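You operate a simulated robot arm through the tools that you are given. There is no shell and no other tool. Be economical: measure what you need, move in short steps, check, and stop when the job is done.

Carry out the task below with a simulated two-armed robot. There is one attempt and no reset: what you move stays moved.

TASK
Refill the watering jug with fresh water to 300 ML.
Fine: first tip the stale water out into the mat bowl, stand the jug in that bowl, swing the tap arm over it, run it to the 300 ML mark, shut the tap and stand the jug back where it stood on the worktop by the lamp. Spill no more than 8 ml a pour; drop, tip over, knock, crush or pinch nothing.

Only the result counts: the job must be done as asked and must still hold three seconds after the hand-in. Knocking over, shifting, dropping, spilling or breaking anything else fails it.

THE ROBOT
Two 7-joint arms with two-finger parallel grippers on one trunk, on a base that drives. Base frame: it is fixed to the floor where the robot stands at the start and does not move with it; the origin is under the middle of the robot, x ahead of it, y to its left, z up. Units: m, degrees, N and s.
The left shoulder is at the start at [0.05, 0.187, 1.135], the right one opposite. With the tool pointing down near the work surface each hand reaches from about 0.1 to 0.66 m from the robot's upright axis, wherever it stands, measured 20 degrees to its own side. Places, roughly: mat bowl [0.7, 0.8, 0.8]; inside of the mat bowl [0.7, 0.8, 0.7]; tap arm [0.9, 1, 1.2]; tap lever [0.9, 1, 1.1]. Payload 3.43 kg a hand.
Tool frame (each hand has its own): the origin (TCP) lies between the finger pads and is the grasp point; the fingertips stand 0.03 m ahead of it; z points along the fingers, y is the line along which they close. The gripper opens to 0.094 m. The fingers are 0.028 m wide and 0.01 m thick; the gripper's body (0.05 by 0.096 m) begins 0.055 m behind the TCP.
Orientation is that of the tool frame in the base frame, as a unit quaternion [x, y, z, w]. With the fingers straight down and closing along the base's y, the tool's x points along the base's -x, its y along +y and its z along -z.

THE INTERFACE
- The arms move only by the tool arm_command. It takes "left_steps", "right_steps" or both (then of equal length, played together; a hand with none holds still); each is a list of rows, each a list of 7 numbers: the shift along the tool's x, y, z in m, then the turn, a rotation vector about the tool's x, y, z in degrees, then the gripper command, from -1 (fully open) to 1 (shut), values between in proportion. In form: [[tx, ty, tz, rx, ry, rz, fingers], ...]. A call has 1 to 20 rows; each row is the pose to reach, as a shift and turn from the pose commanded when the call began, along the tool's axes at that moment. Rows are played at 5 a second. More than 0.05 m and 8.6 degrees between two rows, or a gripper value outside its range, and nothing of the call is played. A pose out of reach is approached as far as the arm can. The call stops where the force on the tool passes 40 N (or 10 N more than at its start, if that is more) or the arm is blocked; 0.2 s more then pass. The fingers move at their own pace (about 0.153 m/s each) and stop on an object; they squeeze with about 35 N. The grip force told is the motor's: it shows also when the fingers shut on nothing. Time passes only in rows, and 0.2 s behind the last, so rows that repeat a pose let the fingers close. It gives the time, the measured TCP pose, the force on the tool (base axes), the opening and the grip force at its end, in the units of the frame above (readings bear some noise).
- Cameras (640 x 400 px; columns grow to the right, rows downward): "scene" is now at [0.1468, -0.0184, 1.3087]; the picture's right is [-0.20, -0.98, 0.00], its down [-0.45, 0.09, -0.89] and it looks along [0.87, -0.18, -0.45] (base axes); focal length 214 px, centre (320, 200). "left" rides on the left gripper at [0.076, -0.014, -0.103] in its tool frame; the picture's right is [0.18, 0.98, 0.00], its down [-0.75, 0.14, -0.64] and it looks along [-0.63, 0.12, 0.77] (tool axes); focal length 243 px, centre (320, 200). "right" rides on the right gripper at [0.076, 0.014, -0.102] in its tool frame; the picture's right is [-0.18, 0.98, 0.00], its down [-0.75, -0.14, -0.64] and it looks along [-0.63, -0.12, 0.77] (tool axes); focal length 243 px, centre (320, 200). There is no depth. A picture from a camera that has moved, and an enlarged one, comes with that camera's place and axes in the base frame and with its lens.
- grab_frame(camera): a new picture of that camera. No time passes.
- slide_trunk(by): slides the trunk up (or, below 0, down) by that many m; the arms and the scene camera ride with it, the base frame stays. It gives what a move gives, with no picture.
- roll_base(legs): drives the robot by 1 to 6 legs, each [ahead, left, turn to the left] in m, m and degrees, along the robot's own axes; the way and the turn of a leg run together, so that a leg with both is an arc; at most 1.5 m and 180 degrees a leg. The arms and the cameras ride along, it lands a little off, and it stops where it bumps. It gives what a move gives.
- turn_head(pan, tilt): turns the head with the scene camera to pan (to the left, within 80 degrees either way) and tilt (down, from -29 to 69), counted from straight ahead of the robot. It gives what a move gives.
- close_up(camera, box): a new picture of the part [left, top, right, bottom] of that camera's present view, enlarged. No time passes.
- sign_off(): hands the job in; it is judged then, once.

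Go step by step. Nothing tells you exact positions but the pictures and the camera data: compare them with the known pose of the tool, close in by small moves and look again before you grip or let go. The budget is 120 turns and 88 pictures, counting those below and the enlarged ones. Unless the task says otherwise, let go and move clear before handing in.

The tools are called as name(argument=value, ...) on one line, values as JSON. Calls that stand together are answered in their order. arm_command: Moves the arms, as the interface text tells. Its arguments: {"type":"object","properties":{"left_steps":{"type":"array"},"right_steps":{"type":"array"}},"required":[]} The other tools are called the same way: slide_trunk (by) slides the trunk up or down; roll_base (legs) drives the base; turn_head (pan, tilt) turns the head that bears the scene camera; grab_frame (camera) takes a picture; close_up (camera, box) takes an enlarged picture of a part of a camera's view; sign_off () hands the job in.

At the start:

```text
t: 0.0
left_eef_pos: [0.3851, 0.1235, 1.2412]
left_tcp_rot: [0.0, 1.0, 0.0, 0.001]
left_wrist_force: [-0.9, 0.4, -0.3]
left_finger_gap: 0.094
left_grip_force: 0.0
right_eef_pos: [0.3123, -0.1387, 1.2148]
right_tcp_rot: [0.0, 1.0, 0.0, -0.001]
right_wrist_force: [-0.2, -0.5, 0.2]
right_finger_gap: 0.094
right_grip_force: 0.1
trunk travel left (down, up): [-0.35, 0.082]
robot x, y, heading: [-0.0027, 0.0008, -0.1]
head pan, tilt: [-11.6, 27.1]
```

scene: 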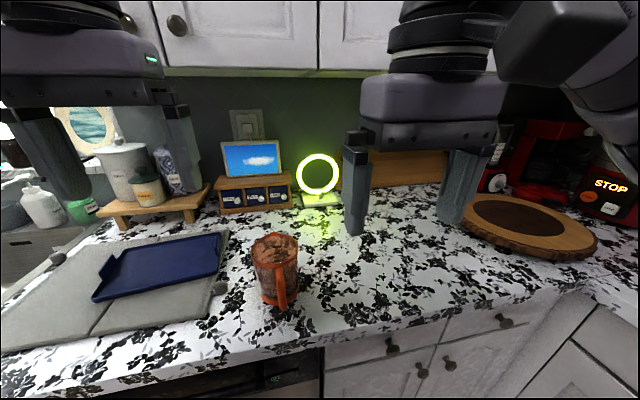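
right: 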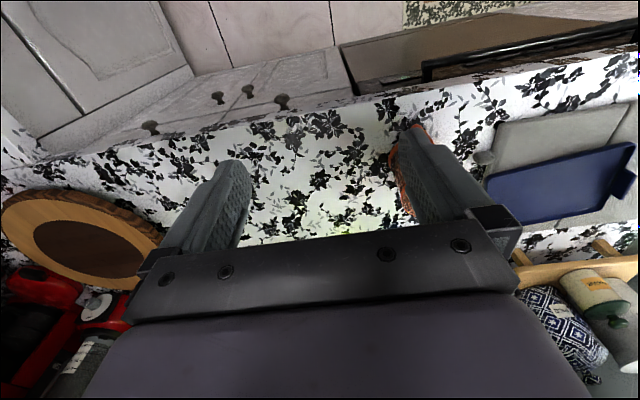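
left: 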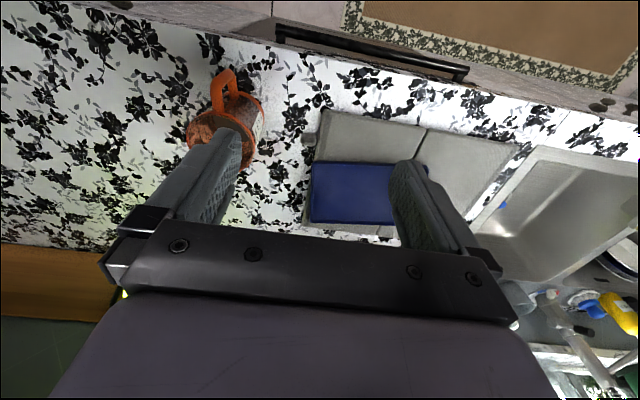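

I see the orange jug in front of the robot at about [0.47, 0.0], its handle towards me, and the sink off to the left. I'll look closely at the jug and then turn the head to the sink.

close_up(camera="scene", box=[220, 210, 348, 330])

turn_head(pan=55, tilt=27)

grab_frame(camera="scene")

```text
3.33 times, centred on (284, 270) of scene
camera zoom: at [0.1468, -0.0184, 1.3087], right [-0.2, -0.98, 0.0], down [-0.45, 0.09, -0.89], along [0.87, -0.18, -0.45], focal length 715 px, centre (440, -33)
```

zoom: 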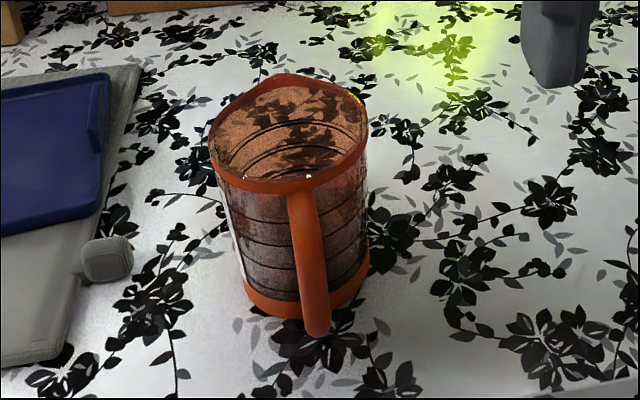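

```text
t: 1.4
left_eef_pos: [0.3839, 0.1243, 1.2427]
left_tcp_rot: [0.0, 1.0, 0.0, 0.001]
left_wrist_force: [0.6, 0.2, -0.6]
left_finger_gap: 0.0939
left_grip_force: 0.0
right_eef_pos: [0.3118, -0.1378, 1.2131]
right_tcp_rot: [0.0, 1.0, 0.0, 0.0]
right_wrist_force: [-0.7, 0.3, -0.4]
right_finger_gap: 0.0939
right_grip_force: 0.1
trunk travel left (down, up): [-0.35, 0.082]
robot x, y, heading: [-0.0003, -0.0029, 0.4]
head pan, tilt: [55.0, 27.0]
```

```text
83 pictures are left
camera scene: at [0.1098, 0.075, 1.3088], right [0.82, -0.57, 0.0], down [-0.26, -0.37, -0.89], along [0.51, 0.73, -0.45], focal length 214 px, centre (320, 200)
```

scene: 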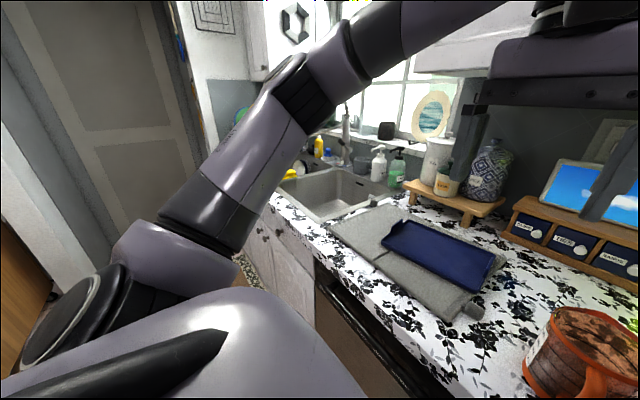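

The sink is half hidden by the left arm. I'll roll the empty robot to the left, to in front of the sink, to study the bowls, tap arm and lever.

roll_base(legs=[[-0.15, 0.0, 0], [0, 0.6, 0]])

turn_head(pan=12, tilt=27)

grab_frame(camera="scene")

grab_frame(camera="left")

```text
t: 5.8
left_eef_pos: [0.2357, 0.7292, 1.242]
left_tcp_rot: [0.0, 1.0, 0.0, 0.0]
left_wrist_force: [-0.1, -0.4, 0.1]
left_finger_gap: 0.0939
left_grip_force: 0.1
right_eef_pos: [0.1625, 0.4683, 1.2136]
right_tcp_rot: [0.0, 1.0, 0.0, 0.0]
right_wrist_force: [0.3, 0.1, 0.1]
right_finger_gap: 0.0941
right_grip_force: 0.1
trunk travel left (down, up): [-0.35, 0.082]
robot x, y, heading: [-0.1498, 0.6048, 0.2]
head pan, tilt: [55.0, 27.0]
```

```text
t: 6.9
left_eef_pos: [0.2352, 0.7292, 1.2424]
left_tcp_rot: [-0.001, 1.0, 0.0, 0.001]
left_wrist_force: [-0.7, 0.2, -0.3]
left_finger_gap: 0.0941
left_grip_force: 0.0
right_eef_pos: [0.1633, 0.4669, 1.2139]
right_tcp_rot: [0.0, 1.0, 0.001, 0.0]
right_wrist_force: [-0.2, -0.7, 0.6]
right_finger_gap: 0.0941
right_grip_force: 0.0
trunk travel left (down, up): [-0.35, 0.082]
robot x, y, heading: [-0.1468, 0.606, -0.2]
head pan, tilt: [12.0, 27.0]
```

```text
82 pictures are left
camera scene: at [-0.0023, 0.6243, 1.3088], right [0.21, -0.98, 0.0], down [-0.44, -0.09, -0.89], along [0.87, 0.19, -0.45], focal length 214 px, centre (320, 200)
```

scene: 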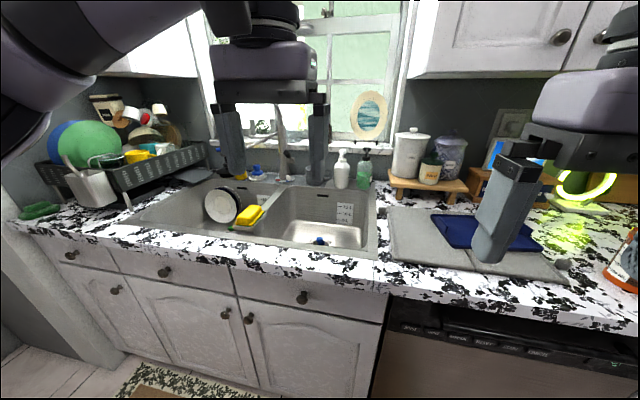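

```text
81 pictures are left
camera left: at [0.1587, 0.7152, 1.3456], right [-0.18, 0.98, 0.0], down [0.75, 0.14, 0.64], along [0.63, 0.12, -0.77], focal length 243 px, centre (320, 200)
```

left: 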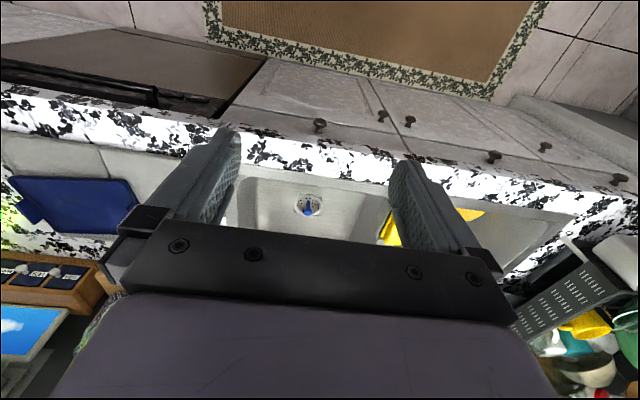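

The right-hand bowl, next to the drying mat, is the empty one and must be the mat bowl. The tap is hidden by the left hand, so I'll pan and zoom.

close_up(camera="scene", box=[190, 80, 390, 260])

arm_command(left_steps=[[0, 0.05, 0, 0, 0, 0, -1], [0, 0.1, 0, 0, 0, 0, -1], [0, 0.15, 0, 0, 0, 0, -1], [0, 0.2, 0, 0, 0, 0, -1]])

grab_frame(camera="scene")

```text
2.22 times, centred on (290, 170) of scene
camera zoom: at [-0.0023, 0.6243, 1.3088], right [0.21, -0.98, 0.0], down [-0.44, -0.09, -0.89], along [0.87, 0.19, -0.45], focal length 477 px, centre (387, 267)
```

zoom: 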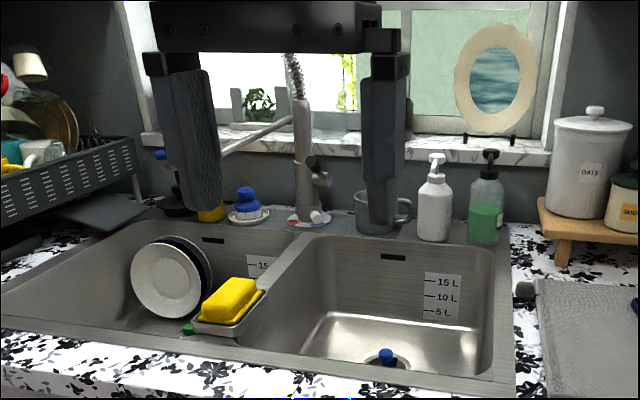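

```text
t: 7.9
left_eef_pos: [0.2328, 0.9287, 1.2404]
left_tcp_rot: [0.001, 1.0, -0.001, -0.001]
left_wrist_force: [0.7, 0.1, 0.9]
left_finger_gap: 0.0939
left_grip_force: 0.2
right_eef_pos: [0.161, 0.4667, 1.213]
right_tcp_rot: [0.0, 1.0, 0.0, 0.0]
right_wrist_force: [-0.7, 0.3, -0.4]
right_finger_gap: 0.0941
right_grip_force: 0.1
trunk travel left (down, up): [-0.35, 0.082]
robot x, y, heading: [-0.1511, 0.605, 0.1]
head pan, tilt: [12.0, 27.0]
```

```text
79 pictures are left
camera scene: at [-0.0024, 0.6248, 1.3088], right [0.21, -0.98, 0.0], down [-0.44, -0.1, -0.89], along [0.87, 0.19, -0.45], focal length 214 px, centre (320, 200)
```

scene: 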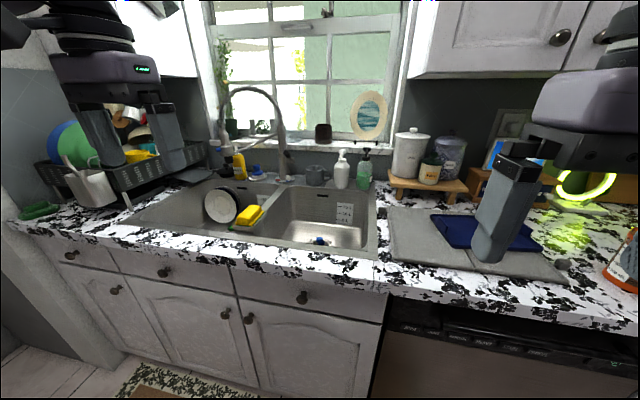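

close_up(camera="scene", box=[200, 70, 360, 190])

close_up(camera="scene", box=[190, 160, 390, 280])

```text
3.33 times, centred on (280, 130) of scene
camera zoom: at [-0.0024, 0.6248, 1.3088], right [0.21, -0.98, 0.0], down [-0.44, -0.1, -0.89], along [0.87, 0.19, -0.45], focal length 715 px, centre (453, 433)
```

zoom: 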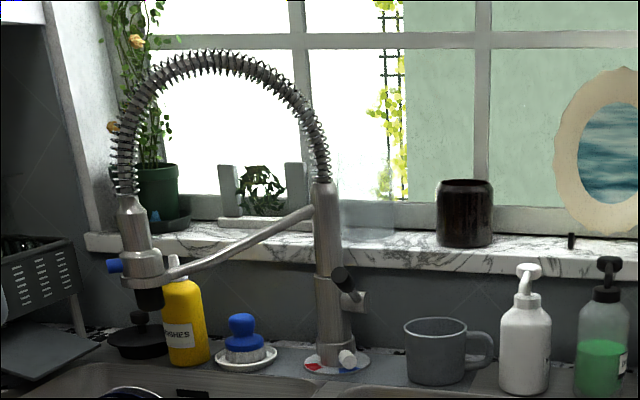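

```text
3.20 times, centred on (290, 220) of scene
camera zoom: at [-0.0024, 0.6248, 1.3088], right [0.21, -0.98, 0.0], down [-0.44, -0.1, -0.89], along [0.87, 0.19, -0.45], focal length 686 px, centre (416, 136)
```

zoom: 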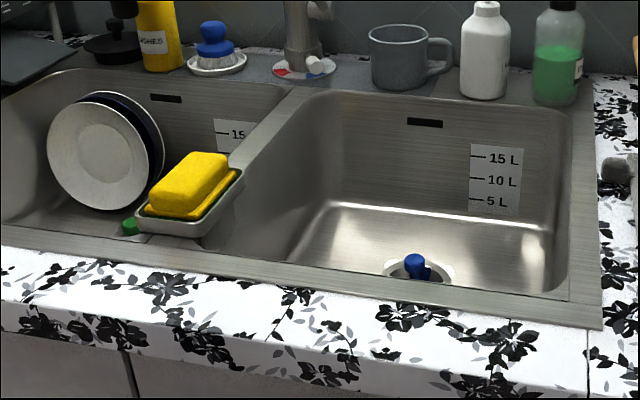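

The mat bowl spans roughly x 0.47–0.87, y 0.6–0.91; the tap column stands near [0.95, 1.02] with its arm swung away to the left, and the lever is on its right side. I'll drive nearer and look with the hand camera.

roll_base(legs=[[0.15, 0.1, 0]])

arm_command(left_steps=[[-0.05, -0.05, 0, 0, 0, 0, -1], [-0.1, -0.1, 0, 0, 0, 0, -1], [-0.15, -0.15, 0, 0, 0, 0, -1]])

grab_frame(camera="left")

turn_head(pan=14, tilt=30)

grab_frame(camera="scene")

```text
t: 9.4
left_eef_pos: [0.3847, 1.0283, 1.2413]
left_tcp_rot: [0.001, 1.0, -0.001, 0.001]
left_wrist_force: [-0.1, -0.2, 0.8]
left_finger_gap: 0.094
left_grip_force: 0.0
right_eef_pos: [0.313, 0.5677, 1.2119]
right_tcp_rot: [0.0, 1.0, 0.0, 0.0]
right_wrist_force: [-0.3, 0.5, 0.4]
right_finger_gap: 0.0939
right_grip_force: 0.1
trunk travel left (down, up): [-0.35, 0.082]
robot x, y, heading: [0.0001, 0.7092, -0.1]
head pan, tilt: [12.0, 27.0]
```

```text
refused: row 1 steps farther than a row can; nothing moved
```

```text
76 pictures are left
camera left: at [0.3083, 1.0137, 1.344], right [-0.18, 0.98, 0.0], down [0.75, 0.14, 0.64], along [0.63, 0.12, -0.77], focal length 243 px, centre (320, 200)
```

left: 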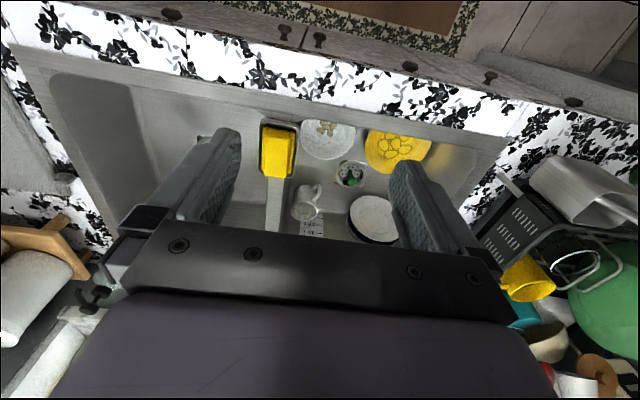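

```text
t: 10.0
left_eef_pos: [0.3832, 1.027, 1.2413]
left_tcp_rot: [0.0, 1.0, 0.0, 0.001]
left_wrist_force: [0.6, -0.6, 0.3]
left_finger_gap: 0.0941
left_grip_force: 0.0
right_eef_pos: [0.3119, 0.5677, 1.2132]
right_tcp_rot: [0.0, 1.0, 0.0, 0.0]
right_wrist_force: [0.5, 0.6, -0.4]
right_finger_gap: 0.0937
right_grip_force: 0.0
trunk travel left (down, up): [-0.35, 0.082]
robot x, y, heading: [-0.0002, 0.703, -0.1]
head pan, tilt: [14.0, 30.0]
```

```text
75 pictures are left
camera scene: at [0.1455, 0.7274, 1.304], right [0.24, -0.97, 0.0], down [-0.48, -0.12, -0.87], along [0.84, 0.21, -0.5], focal length 214 px, centre (320, 200)
```

scene: 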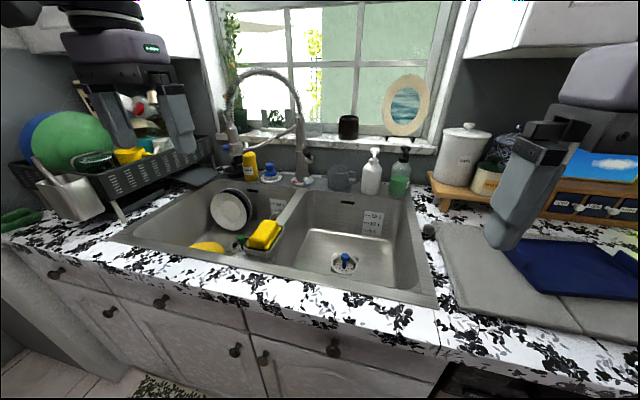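

I have a clear view of the bowl now. I'll zoom on the tap and the bowl to measure them.

close_up(camera="scene", box=[200, 60, 360, 200])

close_up(camera="scene", box=[260, 170, 450, 310])

```text
2.86 times, centred on (280, 130) of scene
camera zoom: at [0.1455, 0.7274, 1.304], right [0.24, -0.97, 0.0], down [-0.48, -0.12, -0.87], along [0.84, 0.21, -0.5], focal length 613 px, centre (434, 400)
```

zoom: 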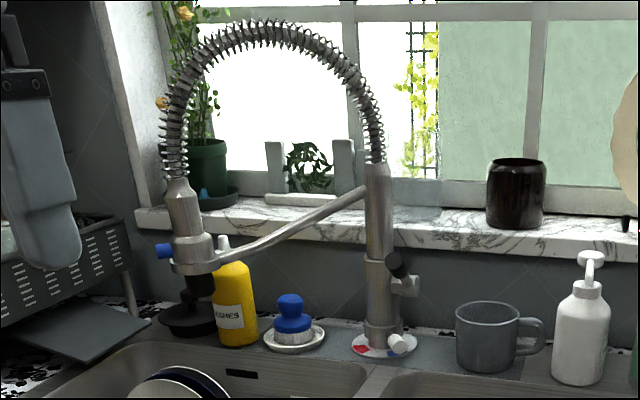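

```text
2.86 times, centred on (355, 240) of scene
camera zoom: at [0.1455, 0.7274, 1.304], right [0.24, -0.97, 0.0], down [-0.48, -0.12, -0.87], along [0.84, 0.21, -0.5], focal length 613 px, centre (220, 86)
```

zoom: 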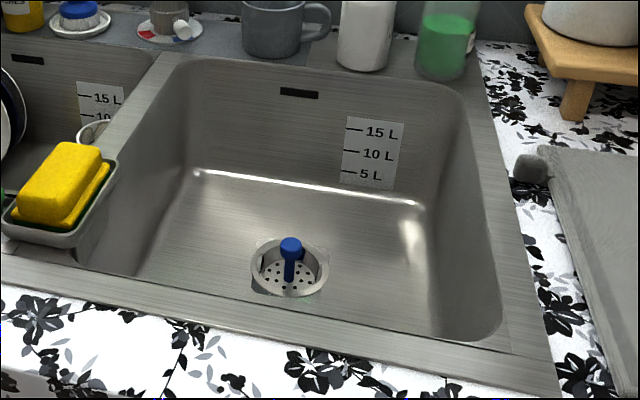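

The mat bowl's drain is at about [0.71, 0.78], its floor near z 0.715, the tap column at [0.955, 1.015], and the nozzle tip at [0.675, 1.11, 1.07], so the tap's reach is about 0.30. I'll go back for the jug now and look at its handle up close.

roll_base(legs=[[-0.05, 0, 0], [0, -0.7, 0], [0.05, 0, 0]])

turn_head(pan=0, tilt=40)

grab_frame(camera="scene")

grab_frame(camera="right")

```text
t: 14.9
left_eef_pos: [0.3859, 0.3279, 1.2417]
left_tcp_rot: [-0.001, 1.0, 0.0, 0.0]
left_wrist_force: [0.9, -0.6, -0.6]
left_finger_gap: 0.094
left_grip_force: 0.0
right_eef_pos: [0.3144, -0.1309, 1.2139]
right_tcp_rot: [0.0, 1.0, 0.0, -0.001]
right_wrist_force: [0.6, -0.4, -0.1]
right_finger_gap: 0.0941
right_grip_force: 0.1
trunk travel left (down, up): [-0.35, 0.082]
robot x, y, heading: [0.0049, 0.0082, 0.2]
head pan, tilt: [14.0, 30.0]
```

```text
t: 15.7
left_eef_pos: [0.3839, 0.3284, 1.2398]
left_tcp_rot: [-0.001, 1.0, 0.0, 0.001]
left_wrist_force: [0.7, -0.6, 0.1]
left_finger_gap: 0.094
left_grip_force: 0.2
right_eef_pos: [0.3132, -0.1311, 1.2136]
right_tcp_rot: [0.0, 1.0, 0.0, -0.001]
right_wrist_force: [0.4, 0.0, -0.4]
right_finger_gap: 0.0939
right_grip_force: 0.0
trunk travel left (down, up): [-0.35, 0.082]
robot x, y, heading: [-0.001, 0.0066, 0.1]
head pan, tilt: [0.0, 40.0]
```

```text
72 pictures are left
camera scene: at [0.1436, 0.0067, 1.2887], right [0.0, -1.0, 0.0], down [-0.64, 0.0, -0.77], along [0.77, 0.0, -0.64], focal length 214 px, centre (320, 200)
```

scene: 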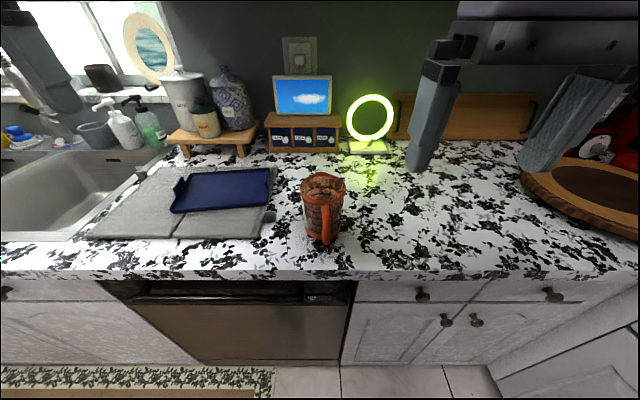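

```text
71 pictures are left
camera right: at [0.2369, -0.1162, 1.3155], right [0.18, 0.98, 0.0], down [0.75, -0.14, 0.64], along [0.63, -0.12, -0.77], focal length 243 px, centre (320, 200)
```

right: 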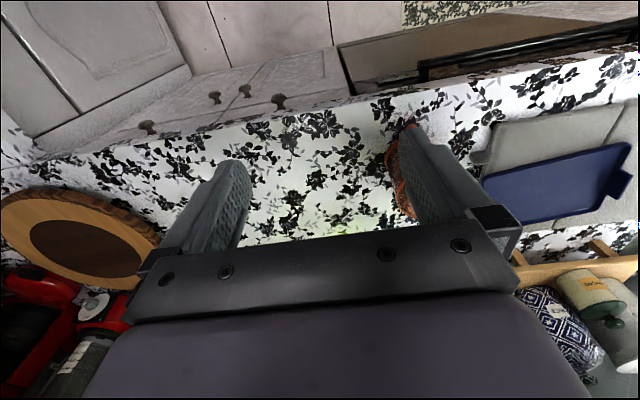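

close_up(camera="scene", box=[272, 160, 368, 250])

```text
4.44 times, centred on (320, 205) of scene
camera zoom: at [0.1436, 0.0067, 1.2887], right [0.0, -1.0, 0.0], down [-0.64, 0.0, -0.77], along [0.77, 0.0, -0.64], focal length 953 px, centre (320, 178)
```

zoom: 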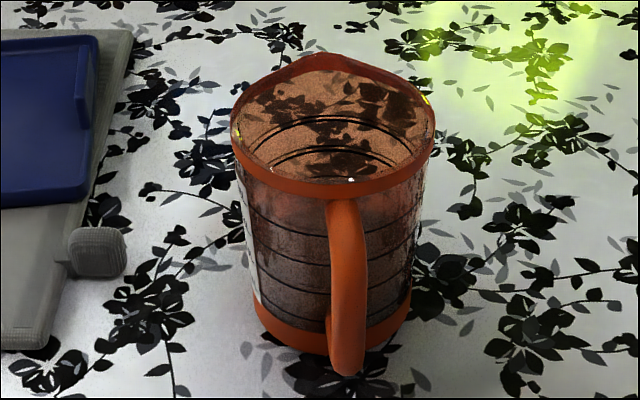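

The jug stands with its axis at about [0.496, 0.002], rim at z≈1.026, and the handle strap runs down at x≈0.43, y≈-0.004. I'll bring the right hand, pitched 65° down, to a pre-grasp behind the handle.

arm_command(right_steps=[[-0.013, 0.021, 0.026, 0, -4.2, 0, -1], [-0.026, 0.042, 0.052, 0, -8.4, 0, -1], [-0.039, 0.063, 0.078, 0, -12.6, 0, -1], [-0.052, 0.085, 0.105, 0, -16.8, 0, -1], [-0.065, 0.106, 0.131, 0, -21, 0, -1], [-0.078, 0.127, 0.157, 0, -25, 0, -1], [-0.078, 0.127, 0.157, 0, -25, 0, -1]])

grab_frame(camera="right")

close_up(camera="scene", box=[256, 130, 384, 250])

```text
t: 17.2
left_eef_pos: [0.384, 0.3292, 1.2413]
left_tcp_rot: [-0.001, 1.0, -0.001, 0.0]
left_wrist_force: [-0.2, 0.0, -0.2]
left_finger_gap: 0.0939
left_grip_force: 0.1
right_eef_pos: [0.3901, -0.0023, 1.0586]
right_tcp_rot: [0.0, 0.976, 0.0, 0.216]
right_wrist_force: [0.6, 0.6, 0.2]
right_finger_gap: 0.0941
right_grip_force: 0.0
trunk travel left (down, up): [-0.35, 0.082]
robot x, y, heading: [0.003, 0.0116, 0.2]
head pan, tilt: [0.0, 40.0]
```

```text
69 pictures are left
camera right: at [0.2783, 0.0127, 1.1179], right [0.17, 0.98, 0.08], down [0.41, -0.14, 0.9], along [0.9, -0.12, -0.43], focal length 243 px, centre (320, 200)
```

right: 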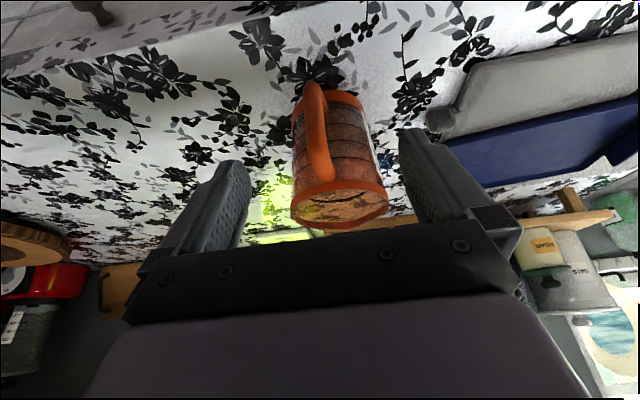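

```text
3.33 times, centred on (320, 190) of scene
camera zoom: at [0.1435, 0.0064, 1.2887], right [0.0, -1.0, 0.0], down [-0.64, 0.0, -0.77], along [0.77, 0.0, -0.64], focal length 715 px, centre (320, 233)
```

zoom: 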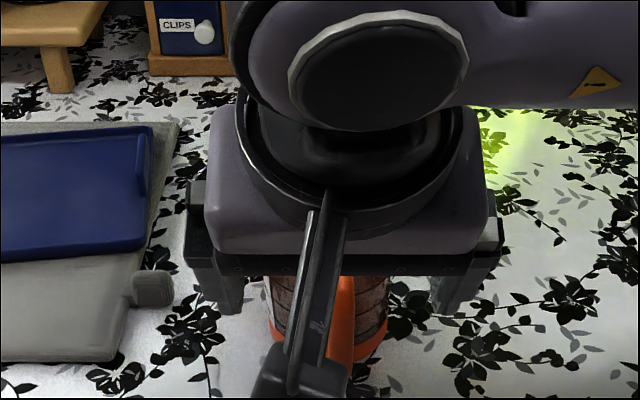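

The handle lies centred between the open fingers. I'll advance along the tool axis onto it, look, and then close.

arm_command(right_steps=[[0, 0, 0.02, 0, 0, 0, -1], [0, 0, 0.04, 0, 0, 0, -1], [0, 0, 0.06, 0, 0, 0, -1], [0, -0.001, 0.081, 0, 0, 0, -1], [0, -0.001, 0.081, 0, 0, 0, -1]])

grab_frame(camera="right")

close_up(camera="scene", box=[256, 150, 384, 270])

```text
t: 18.4
left_eef_pos: [0.384, 0.3282, 1.2411]
left_tcp_rot: [-0.001, 1.0, 0.001, 0.001]
left_wrist_force: [0.5, -0.3, 0.5]
left_finger_gap: 0.0938
left_grip_force: 0.1
right_eef_pos: [0.4263, -0.0068, 0.9823]
right_tcp_rot: [0.0, 0.976, -0.001, 0.217]
right_wrist_force: [-0.4, -0.8, 0.5]
right_finger_gap: 0.0938
right_grip_force: 0.0
trunk travel left (down, up): [-0.35, 0.082]
robot x, y, heading: [0.003, 0.0018, 0.1]
head pan, tilt: [0.0, 40.0]
```

```text
67 pictures are left
camera right: at [0.3127, 0.0091, 1.0427], right [0.17, 0.98, 0.08], down [0.41, -0.14, 0.9], along [0.9, -0.12, -0.43], focal length 243 px, centre (320, 200)
```

right: 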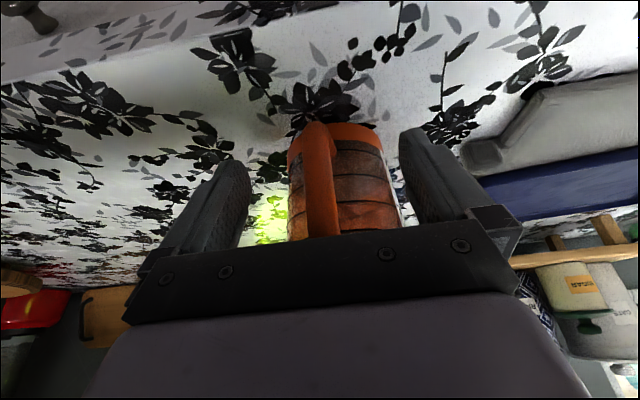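

```text
3.33 times, centred on (320, 210) of scene
camera zoom: at [0.1435, 0.0066, 1.2887], right [0.0, -1.0, 0.0], down [-0.64, 0.0, -0.77], along [0.77, 0.0, -0.64], focal length 715 px, centre (320, 167)
```

zoom: 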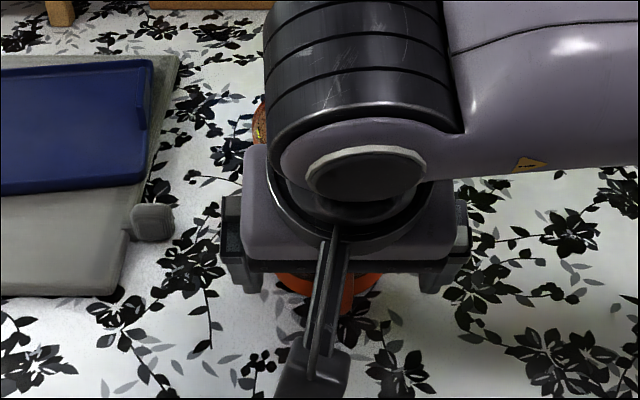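

The handle is centred between the fingers at about y = -0.005. I'll close the right gripper.

arm_command(right_steps=[[0, 0, 0, 0, 0, 0, 0.3], [0, 0, 0, 0, 0, 0, 1], [0, 0, 0, 0, 0, 0, 1], [0, 0, 0, 0, 0, 0, 1], [0, 0, 0, 0, 0, 0, 1]])

grab_frame(camera="right")

```text
t: 19.6
left_eef_pos: [0.384, 0.3283, 1.2413]
left_tcp_rot: [-0.002, 1.0, -0.001, 0.001]
left_wrist_force: [-0.1, 0.0, 0.5]
left_finger_gap: 0.0941
left_grip_force: 0.0
right_eef_pos: [0.4245, -0.0061, 0.9827]
right_tcp_rot: [0.0, 0.977, 0.0, 0.215]
right_wrist_force: [0.4, 0.1, 0.0]
right_finger_gap: 0.0194
right_grip_force: 34.9
trunk travel left (down, up): [-0.35, 0.082]
robot x, y, heading: [-0.0004, 0.0072, 0.0]
head pan, tilt: [0.0, 40.0]
```

```text
65 pictures are left
camera right: at [0.3127, 0.009, 1.0429], right [0.17, 0.98, 0.08], down [0.41, -0.14, 0.9], along [0.9, -0.12, -0.43], focal length 243 px, centre (320, 200)
```

right: 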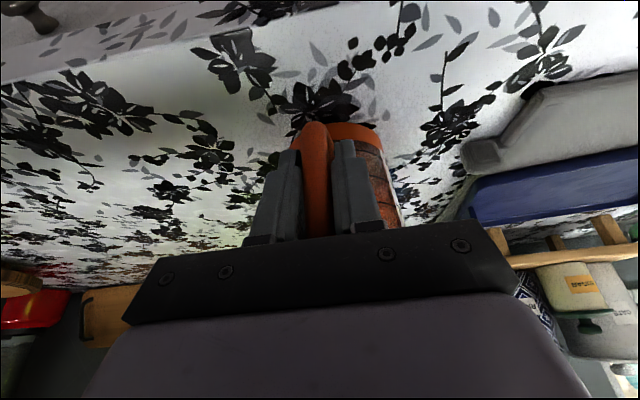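

The handle is held (opening 0.019, at TCP [0.425, -0.006, 0.983] with the jug at rest). I'll lift it slowly straight up and check for slip.

arm_command(right_steps=[[-0.004, 0, -0.009, 0, 0, 0, 1], [-0.0085, 0, -0.018, 0, 0, 0, 1], [-0.0127, 0, -0.027, 0, 0, 0, 1], [-0.0169, 0, -0.036, 0, 0, 0, 1], [-0.0254, 0, -0.0544, 0, 0, 0, 1], [-0.0338, 0, -0.0725, 0, 0, 0, 1], [-0.0423, 0, -0.0906, 0, 0, 0, 1], [-0.0423, 0, -0.0906, 0, 0, 0, 1]])

grab_frame(camera="right")

grab_frame(camera="scene")

```text
t: 21.4
left_eef_pos: [0.3847, 0.3278, 1.2419]
left_tcp_rot: [0.0, 1.0, -0.001, 0.001]
left_wrist_force: [-0.5, -0.7, -0.4]
left_finger_gap: 0.0939
left_grip_force: 0.1
right_eef_pos: [0.4257, -0.0055, 1.0823]
right_tcp_rot: [0.0, 0.976, 0.0, 0.216]
right_wrist_force: [-0.4, 0.7, -2.6]
right_finger_gap: 0.0192
right_grip_force: 35.1
trunk travel left (down, up): [-0.35, 0.082]
robot x, y, heading: [0.0039, 0.0091, 0.2]
head pan, tilt: [0.0, 40.0]
```

```text
64 pictures are left
camera right: at [0.3131, 0.0088, 1.1429], right [0.17, 0.98, 0.08], down [0.41, -0.14, 0.9], along [0.9, -0.12, -0.43], focal length 243 px, centre (320, 200)
```

right: 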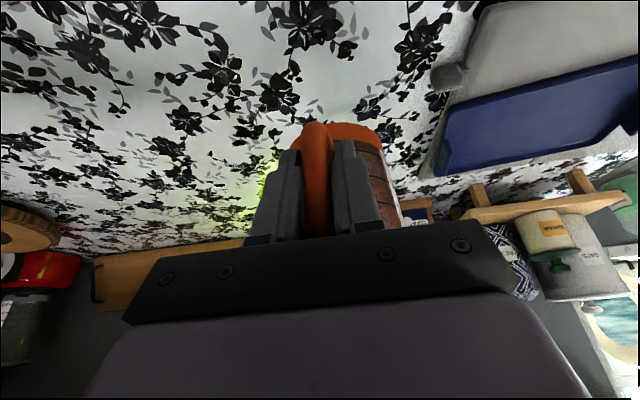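

```text
63 pictures are left
camera scene: at [0.1437, 0.0066, 1.2886], right [0.0, -1.0, 0.0], down [-0.64, 0.0, -0.77], along [0.77, 0.0, -0.64], focal length 214 px, centre (320, 200)
```

scene: 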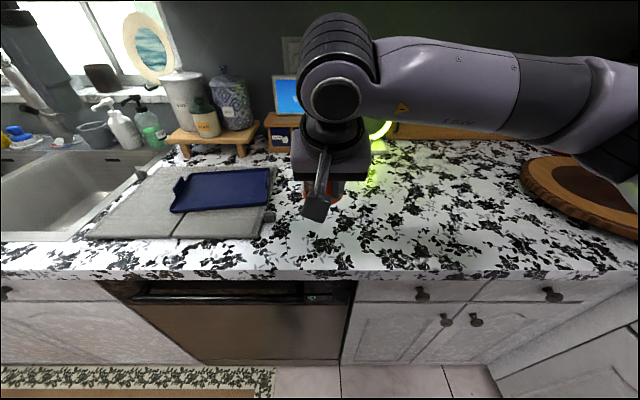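

The jug holds still in the grip (about 2.6 N). I'll raise it a little more and carry it left to the bowl.

arm_command(right_steps=[[-0.0127, 0, -0.0272, 0, 0, 0, 1], [-0.0254, 0, -0.0544, 0, 0, 0, 1], [-0.0296, 0, -0.0634, 0, 0, 0, 1]])

roll_base(legs=[[-0.04, 0, 0], [0, 0.37, 0], [0, 0.36, 0], [0.04, 0, 0]])

turn_head(pan=10, tilt=35)

grab_frame(camera="scene")

```text
t: 22.2
left_eef_pos: [0.3857, 0.3283, 1.2414]
left_tcp_rot: [-0.001, 1.0, 0.0, 0.002]
left_wrist_force: [-0.3, -0.8, 0.3]
left_finger_gap: 0.0938
left_grip_force: 0.0
right_eef_pos: [0.4261, -0.0044, 1.1526]
right_tcp_rot: [-0.001, 0.976, 0.0, 0.216]
right_wrist_force: [-0.1, 0.3, -1.8]
right_finger_gap: 0.0191
right_grip_force: 34.7
trunk travel left (down, up): [-0.35, 0.082]
robot x, y, heading: [-0.0007, 0.0042, 0.1]
head pan, tilt: [0.0, 40.0]
```

```text
t: 27.5
left_eef_pos: [0.3833, 1.0606, 1.2403]
left_tcp_rot: [-0.002, 1.0, 0.0, 0.0]
left_wrist_force: [-0.4, 0.1, -0.2]
left_finger_gap: 0.094
left_grip_force: 0.0
right_eef_pos: [0.4247, 0.7265, 1.1531]
right_tcp_rot: [0.0, 0.976, -0.001, 0.216]
right_wrist_force: [0.4, -0.3, -3.0]
right_finger_gap: 0.0191
right_grip_force: 35.1
trunk travel left (down, up): [-0.35, 0.082]
robot x, y, heading: [0.0008, 0.7346, 0.5]
head pan, tilt: [0.0, 40.0]
```

```text
t: 28.2
left_eef_pos: [0.3817, 1.0596, 1.2408]
left_tcp_rot: [-0.001, 1.0, 0.0, 0.002]
left_wrist_force: [-0.1, -0.1, -0.8]
left_finger_gap: 0.0938
left_grip_force: 0.1
right_eef_pos: [0.4242, 0.727, 1.1536]
right_tcp_rot: [0.0, 0.976, 0.0, 0.216]
right_wrist_force: [-0.2, 0.3, -0.8]
right_finger_gap: 0.0192
right_grip_force: 34.7
trunk travel left (down, up): [-0.35, 0.082]
robot x, y, heading: [-0.0021, 0.7404, 0.1]
head pan, tilt: [10.0, 35.0]
```

```text
62 pictures are left
camera scene: at [0.1437, 0.7533, 1.2962], right [0.18, -0.98, 0.0], down [-0.56, -0.1, -0.82], along [0.81, 0.14, -0.57], focal length 214 px, centre (320, 200)
```

scene: 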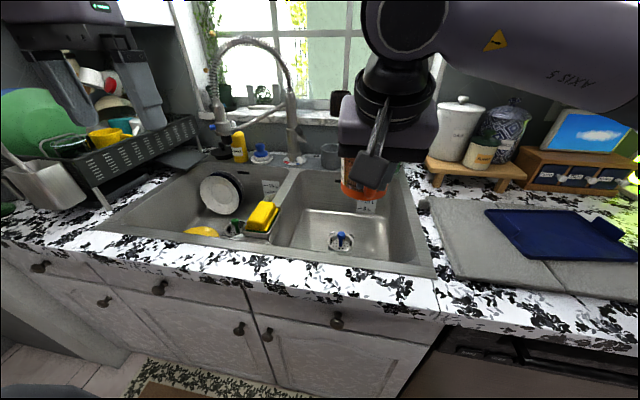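

The jug is over the near edge of the bowl. I'll extend it to above the bowl's middle before tipping.

arm_command(right_steps=[[-0.028, 0.02, 0.0176, 0, 0, 0, 1], [-0.056, 0.04, 0.035, 0, 0, 0, 1], [-0.085, 0.06, 0.053, 0, 0, 0, 1], [-0.113, 0.08, 0.07, 0, 0, 0, 1], [-0.141, 0.1, 0.088, 0, 0, 0, 1], [-0.141, 0.1, 0.088, 0, 0, 0, 1]])

grab_frame(camera="scene")

```text
t: 29.6
left_eef_pos: [0.3805, 1.0617, 1.2412]
left_tcp_rot: [-0.002, 1.0, -0.001, 0.002]
left_wrist_force: [0.1, 0.4, -0.7]
left_finger_gap: 0.0939
left_grip_force: 0.0
right_eef_pos: [0.598, 0.7836, 1.1449]
right_tcp_rot: [0.034, 0.975, 0.009, 0.218]
right_wrist_force: [-0.2, 0.0, -2.4]
right_finger_gap: 0.0188
right_grip_force: 35.1
right hand out of reach, approached as far as the arm can: row 5, 6
trunk travel left (down, up): [-0.35, 0.082]
robot x, y, heading: [0.0031, 0.7403, 0.3]
head pan, tilt: [10.0, 35.0]
```

```text
61 pictures are left
camera scene: at [0.1434, 0.7544, 1.2962], right [0.18, -0.98, 0.0], down [-0.56, -0.1, -0.82], along [0.81, 0.14, -0.57], focal length 214 px, centre (320, 200)
```

scene: 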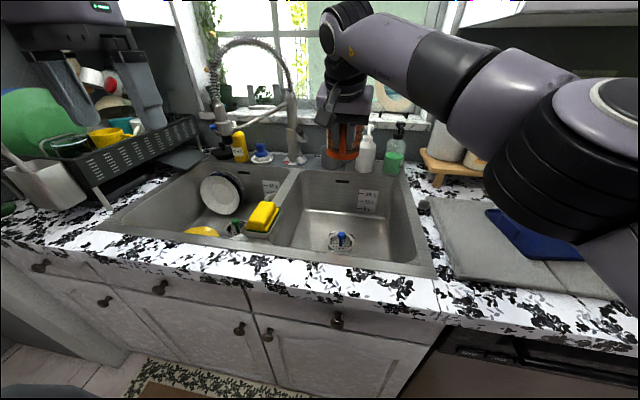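

The right arm is near its reach limit there, so I'll shift the base left a little and bring the hand back right relative to it.

roll_base(legs=[[0, 0.1, 0]])

arm_command(right_steps=[[0.0, -0.03, 0.02, 0, 0, 0, 1], [0, -0.06, 0.04, 0, 0, 0, 1], [0, -0.06, 0.04, 0, 0, 0, 1]])

```text
t: 30.8
left_eef_pos: [0.3817, 1.1618, 1.2408]
left_tcp_rot: [-0.001, 1.0, -0.001, 0.001]
left_wrist_force: [-0.3, 0.7, -0.4]
left_finger_gap: 0.0941
left_grip_force: 0.1
right_eef_pos: [0.5973, 0.8828, 1.1395]
right_tcp_rot: [0.034, 0.976, 0.005, 0.215]
right_wrist_force: [0.0, 0.1, -2.0]
right_finger_gap: 0.0191
right_grip_force: 35.2
trunk travel left (down, up): [-0.35, 0.082]
robot x, y, heading: [-0.0018, 0.8419, 0.0]
head pan, tilt: [10.0, 35.0]
```

```text
t: 31.6
left_eef_pos: [0.3815, 1.1601, 1.2408]
left_tcp_rot: [-0.001, 1.0, 0.0, 0.001]
left_wrist_force: [0.6, 0.8, -0.1]
left_finger_gap: 0.0943
left_grip_force: 0.0
right_eef_pos: [0.611, 0.8252, 1.1012]
right_tcp_rot: [0.035, 0.976, 0.006, 0.215]
right_wrist_force: [-0.4, 0.1, -1.6]
right_finger_gap: 0.0188
right_grip_force: 35.3
trunk travel left (down, up): [-0.35, 0.082]
robot x, y, heading: [-0.0016, 0.8371, 0.1]
head pan, tilt: [10.0, 35.0]
```

The jug now hangs over the bowl's middle at [0.68, 0.82]. I'll roll it to the right about the forward axis, first 48°, and look.

arm_command(right_steps=[[0, 0, 0, -7.25, 0, 3.38, 1], [0, 0, 0, -14.5, 0, 6.77, 1], [0, 0, 0, -21.7, 0, 10.15, 1], [0, 0, 0, -29, 0, 13.5, 1], [0, 0, 0, -36.2, 0, 16.9, 1], [0, 0, 0, -43.5, 0, 20.3, 1], [0, 0, 0, -43.5, 0, 20.3, 1]])

grab_frame(camera="scene")

```text
t: 33.2
left_eef_pos: [0.382, 1.1597, 1.2412]
left_tcp_rot: [-0.001, 1.0, 0.0, 0.002]
left_wrist_force: [0.0, -0.3, 0.3]
left_finger_gap: 0.0941
left_grip_force: 0.1
right_eef_pos: [0.6109, 0.8231, 1.1023]
right_tcp_rot: [0.121, 0.883, 0.402, 0.208]
right_wrist_force: [-0.2, 0.2, -2.3]
right_finger_gap: 0.0187
right_grip_force: 34.8
trunk travel left (down, up): [-0.35, 0.082]
robot x, y, heading: [0.0004, 0.8352, 0.4]
head pan, tilt: [10.0, 35.0]
```

```text
60 pictures are left
camera scene: at [0.1433, 0.8534, 1.2962], right [0.18, -0.98, 0.0], down [-0.56, -0.1, -0.82], along [0.81, 0.14, -0.57], focal length 214 px, centre (320, 200)
```

scene: 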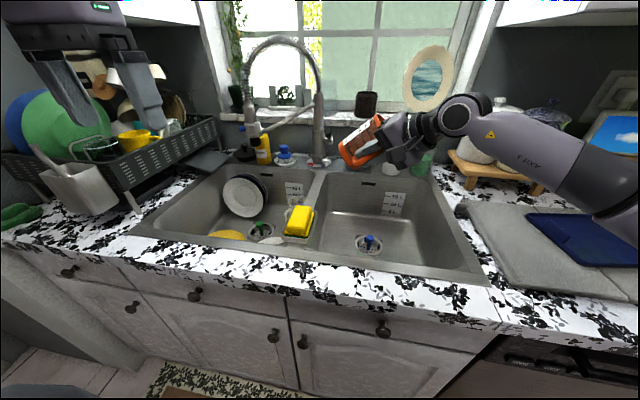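

Let me look closer at how the jug lies.

close_up(camera="scene", box=[320, 80, 448, 200])

```text
3.33 times, centred on (384, 140) of scene
camera zoom: at [0.1433, 0.8534, 1.2962], right [0.18, -0.98, 0.0], down [-0.56, -0.1, -0.82], along [0.81, 0.14, -0.57], focal length 715 px, centre (107, 400)
```

zoom: 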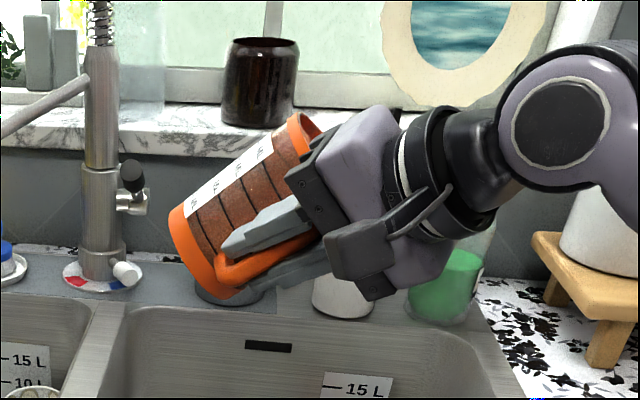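

The jug is tipping cleanly, mouth to the right over the bowl and clear of the gripper. I'll continue to about 120° and hold to drain.

arm_command(right_steps=[[0, 0, 0, -5.4, 0, 2.5, 1], [0, 0, 0, -10.9, 0, 5.07, 1], [0, 0, 0, -16.3, 0, 7.6, 1], [0, 0, 0, -21.7, 0, 10.15, 1], [0, 0, 0, -27.2, 0, 12.7, 1], [0, 0, 0, -32.6, 0, 15.2, 1], [0, 0, 0, -38, 0, 17.8, 1], [0, 0, 0, -43.5, 0, 20.3, 1], [0, 0, 0, -49, 0, 22.8, 1], [0, 0, 0, -54.4, 0, 25.4, 1], [0, 0, 0, -59.8, 0, 27.9, 1], [0, 0, 0, -65.2, 0, 30.4, 1], [0, 0, 0, -65.2, 0, 30.4, 1], [0, 0, 0, -65.2, 0, 30.4, 1], [0, 0, 0, -65.2, 0, 30.4, 1], [0, 0, 0, -65.2, 0, 30.4, 1]])

grab_frame(camera="scene")

close_up(camera="scene", box=[300, 80, 448, 220])

```text
t: 36.6
left_eef_pos: [0.3818, 1.1598, 1.2414]
left_tcp_rot: [-0.002, 1.0, -0.001, 0.001]
left_wrist_force: [0.2, -0.5, 0.3]
left_finger_gap: 0.0938
left_grip_force: 0.1
right_eef_pos: [0.6112, 0.8226, 1.1028]
right_tcp_rot: [0.205, 0.471, 0.847, 0.133]
right_wrist_force: [0.5, -0.4, 0.1]
right_finger_gap: 0.0182
right_grip_force: 34.6
trunk travel left (down, up): [-0.35, 0.082]
robot x, y, heading: [-0.0, 0.8371, 0.2]
head pan, tilt: [10.0, 35.0]
```

```text
58 pictures are left
camera scene: at [0.1433, 0.8532, 1.2962], right [0.18, -0.98, 0.0], down [-0.56, -0.1, -0.82], along [0.81, 0.14, -0.57], focal length 214 px, centre (320, 200)
```

scene: 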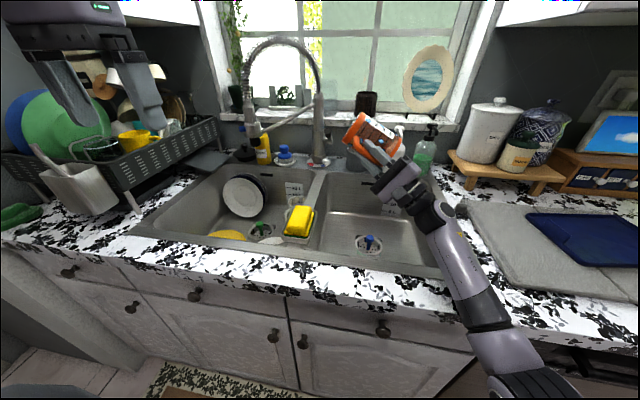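

```text
2.86 times, centred on (374, 150) of scene
camera zoom: at [0.1433, 0.8532, 1.2962], right [0.18, -0.98, 0.0], down [-0.56, -0.1, -0.82], along [0.81, 0.14, -0.57], focal length 613 px, centre (166, 343)
```

zoom: 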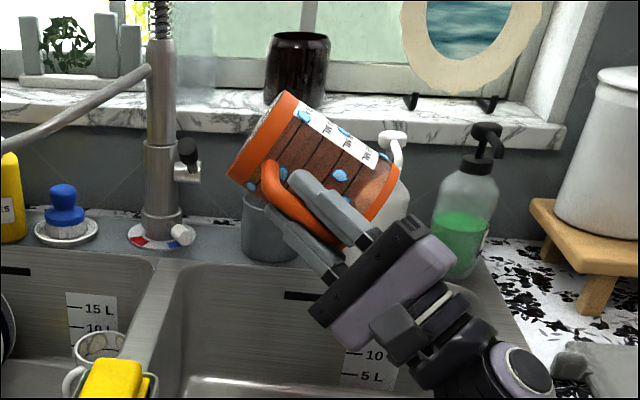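

The water is gone or nearly so; I see droplets. I'll tilt a little further and hold it to drain, then look.

arm_command(right_steps=[[0, 0, 0, -6.3, 0, 3, 1], [0, 0, 0, -12.7, 0, 5.9, 1], [0, 0, 0, -12.7, 0, 5.9, 1], [0, 0, 0, -12.7, 0, 5.9, 1], [0, 0, 0, -12.7, 0, 5.9, 1], [0, 0, 0, -12.7, 0, 5.9, 1], [0, 0, 0, -12.7, 0, 5.9, 1], [0, 0, 0, -12.7, 0, 5.9, 1], [0, 0, 0, -12.7, 0, 5.9, 1], [0, 0, 0, -12.7, 0, 5.9, 1]])

close_up(camera="scene", box=[290, 90, 490, 290])

```text
t: 38.8
left_eef_pos: [0.3719, 1.1715, 1.2415]
left_tcp_rot: [-0.001, 1.0, -0.005, 0.006]
left_wrist_force: [0.6, -0.8, -0.1]
left_finger_gap: 0.0942
left_grip_force: 0.1
right_eef_pos: [0.6088, 0.805, 1.1049]
right_tcp_rot: [0.204, 0.39, 0.886, 0.144]
right_wrist_force: [0.0, -0.3, -1.0]
right_finger_gap: 0.0179
right_grip_force: 34.8
trunk travel left (down, up): [-0.35, 0.082]
robot x, y, heading: [0.0003, 0.839, 0.5]
head pan, tilt: [10.0, 35.0]
```

```text
2.00 times, centred on (390, 190) of scene
camera zoom: at [0.1317, 0.8641, 1.2976], right [0.18, -0.98, 0.01], down [-0.56, -0.11, -0.82], along [0.81, 0.14, -0.57], focal length 429 px, centre (180, 220)
```

zoom: 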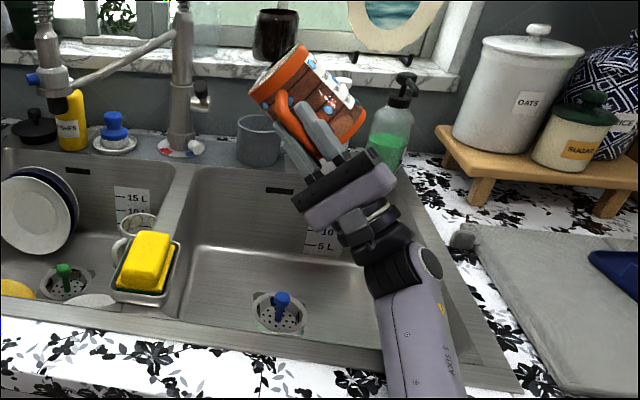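

The last bit of roll pushed the base slightly (an arm link touched something), so I'm backing out of it at once by rolling the jug back upright.

arm_command(right_steps=[[0, 0, 0, 6.3, 0, -3, 1], [0, 0, 0, 12.7, 0, -5.9, 1], [0, 0, 0, 19.9, 0, -9.3, 1], [0, 0, 0, 27.2, 0, -12.7, 1], [0, 0, 0, 34.4, 0, -16.1, 1], [0, 0, 0, 41.7, 0, -19.5, 1], [0, 0, 0, 48.9, 0, -22.8, 1], [0, 0, 0, 56.2, 0, -26.2, 1], [0, 0, 0, 63.4, 0, -29.6, 1], [0, 0, 0, 70.7, 0, -33, 1], [0, 0, 0, 77.9, 0, -36.4, 1]])

grab_frame(camera="scene")

```text
t: 41.2
left_eef_pos: [0.3818, 1.1609, 1.2403]
left_tcp_rot: [-0.002, 1.0, 0.0, 0.001]
left_wrist_force: [0.1, -0.4, 0.5]
left_finger_gap: 0.0941
left_grip_force: 0.1
right_eef_pos: [0.6101, 0.8231, 1.102]
right_tcp_rot: [0.12, 0.884, 0.4, 0.21]
right_wrist_force: [1.0, 0.0, -0.8]
right_finger_gap: 0.018
right_grip_force: 34.8
trunk travel left (down, up): [-0.35, 0.082]
robot x, y, heading: [-0.0003, 0.839, 0.2]
head pan, tilt: [10.0, 35.0]
```

```text
55 pictures are left
camera scene: at [0.1432, 0.8535, 1.2962], right [0.18, -0.98, 0.0], down [-0.56, -0.1, -0.82], along [0.81, 0.14, -0.57], focal length 214 px, centre (320, 200)
```

scene: 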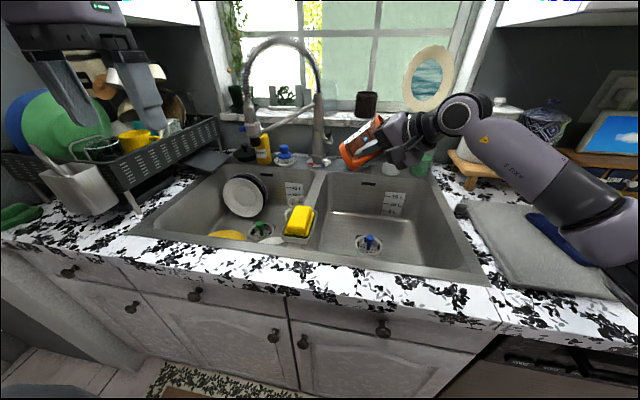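

The base sprang back and nothing looks disturbed. I'll finish uprighting, and inspect the jug and the tray.

arm_command(right_steps=[[0, 0, 0, 7.25, 0, -3.38, 1], [0, 0, 0, 14.5, 0, -6.77, 1], [0, 0, 0, 21.7, 0, -10.15, 1], [0, 0, 0, 29, 0, -13.5, 1], [0, 0, 0, 36.2, 0, -16.9, 1], [0, 0, 0, 43.5, 0, -20.3, 1], [0, 0, 0, 43.5, 0, -20.3, 1]])

turn_head(pan=-5, tilt=40)

grab_frame(camera="scene")

grab_frame(camera="right")

```text
t: 42.8
left_eef_pos: [0.3822, 1.1599, 1.2418]
left_tcp_rot: [-0.001, 1.0, 0.0, 0.002]
left_wrist_force: [-0.5, 0.5, 0.1]
left_finger_gap: 0.0938
left_grip_force: 0.1
right_eef_pos: [0.611, 0.8226, 1.1021]
right_tcp_rot: [0.035, 0.976, 0.004, 0.216]
right_wrist_force: [-0.4, -1.2, -0.8]
right_finger_gap: 0.0178
right_grip_force: 35.2
trunk travel left (down, up): [-0.35, 0.082]
robot x, y, heading: [0.0014, 0.8383, 0.0]
head pan, tilt: [10.0, 35.0]
```

```text
t: 43.5
left_eef_pos: [0.3821, 1.1599, 1.2395]
left_tcp_rot: [-0.002, 1.0, 0.0, 0.001]
left_wrist_force: [0.3, 0.6, 0.8]
left_finger_gap: 0.094
left_grip_force: 0.0
right_eef_pos: [0.6106, 0.8227, 1.1026]
right_tcp_rot: [0.035, 0.976, 0.005, 0.216]
right_wrist_force: [0.7, -0.2, -0.3]
right_finger_gap: 0.0178
right_grip_force: 35.1
trunk travel left (down, up): [-0.35, 0.082]
robot x, y, heading: [-0.0035, 0.837, 0.2]
head pan, tilt: [-5.0, 40.0]
```

```text
54 pictures are left
camera scene: at [0.1413, 0.8306, 1.2887], right [-0.08, -1.0, 0.0], down [-0.64, 0.05, -0.77], along [0.76, -0.06, -0.64], focal length 214 px, centre (320, 200)
```

scene: 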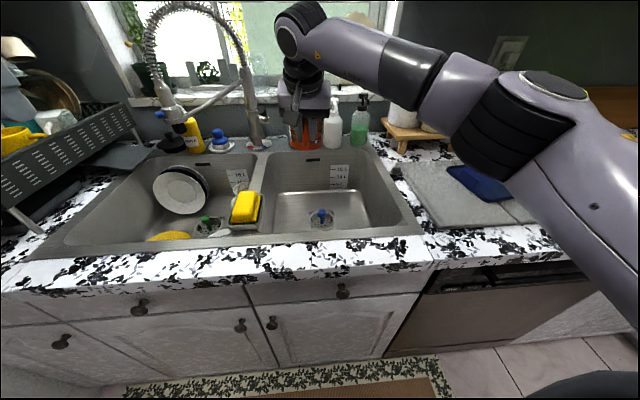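

```text
53 pictures are left
camera right: at [0.4991, 0.8436, 1.1633], right [0.23, 0.97, 0.1], down [0.4, -0.19, 0.9], along [0.89, -0.17, -0.43], focal length 243 px, centre (320, 200)
```

right: 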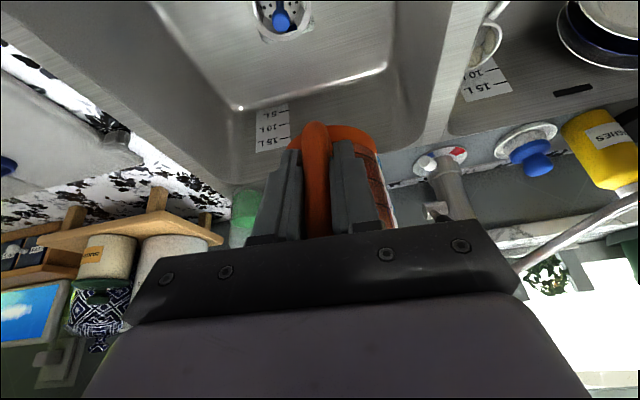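

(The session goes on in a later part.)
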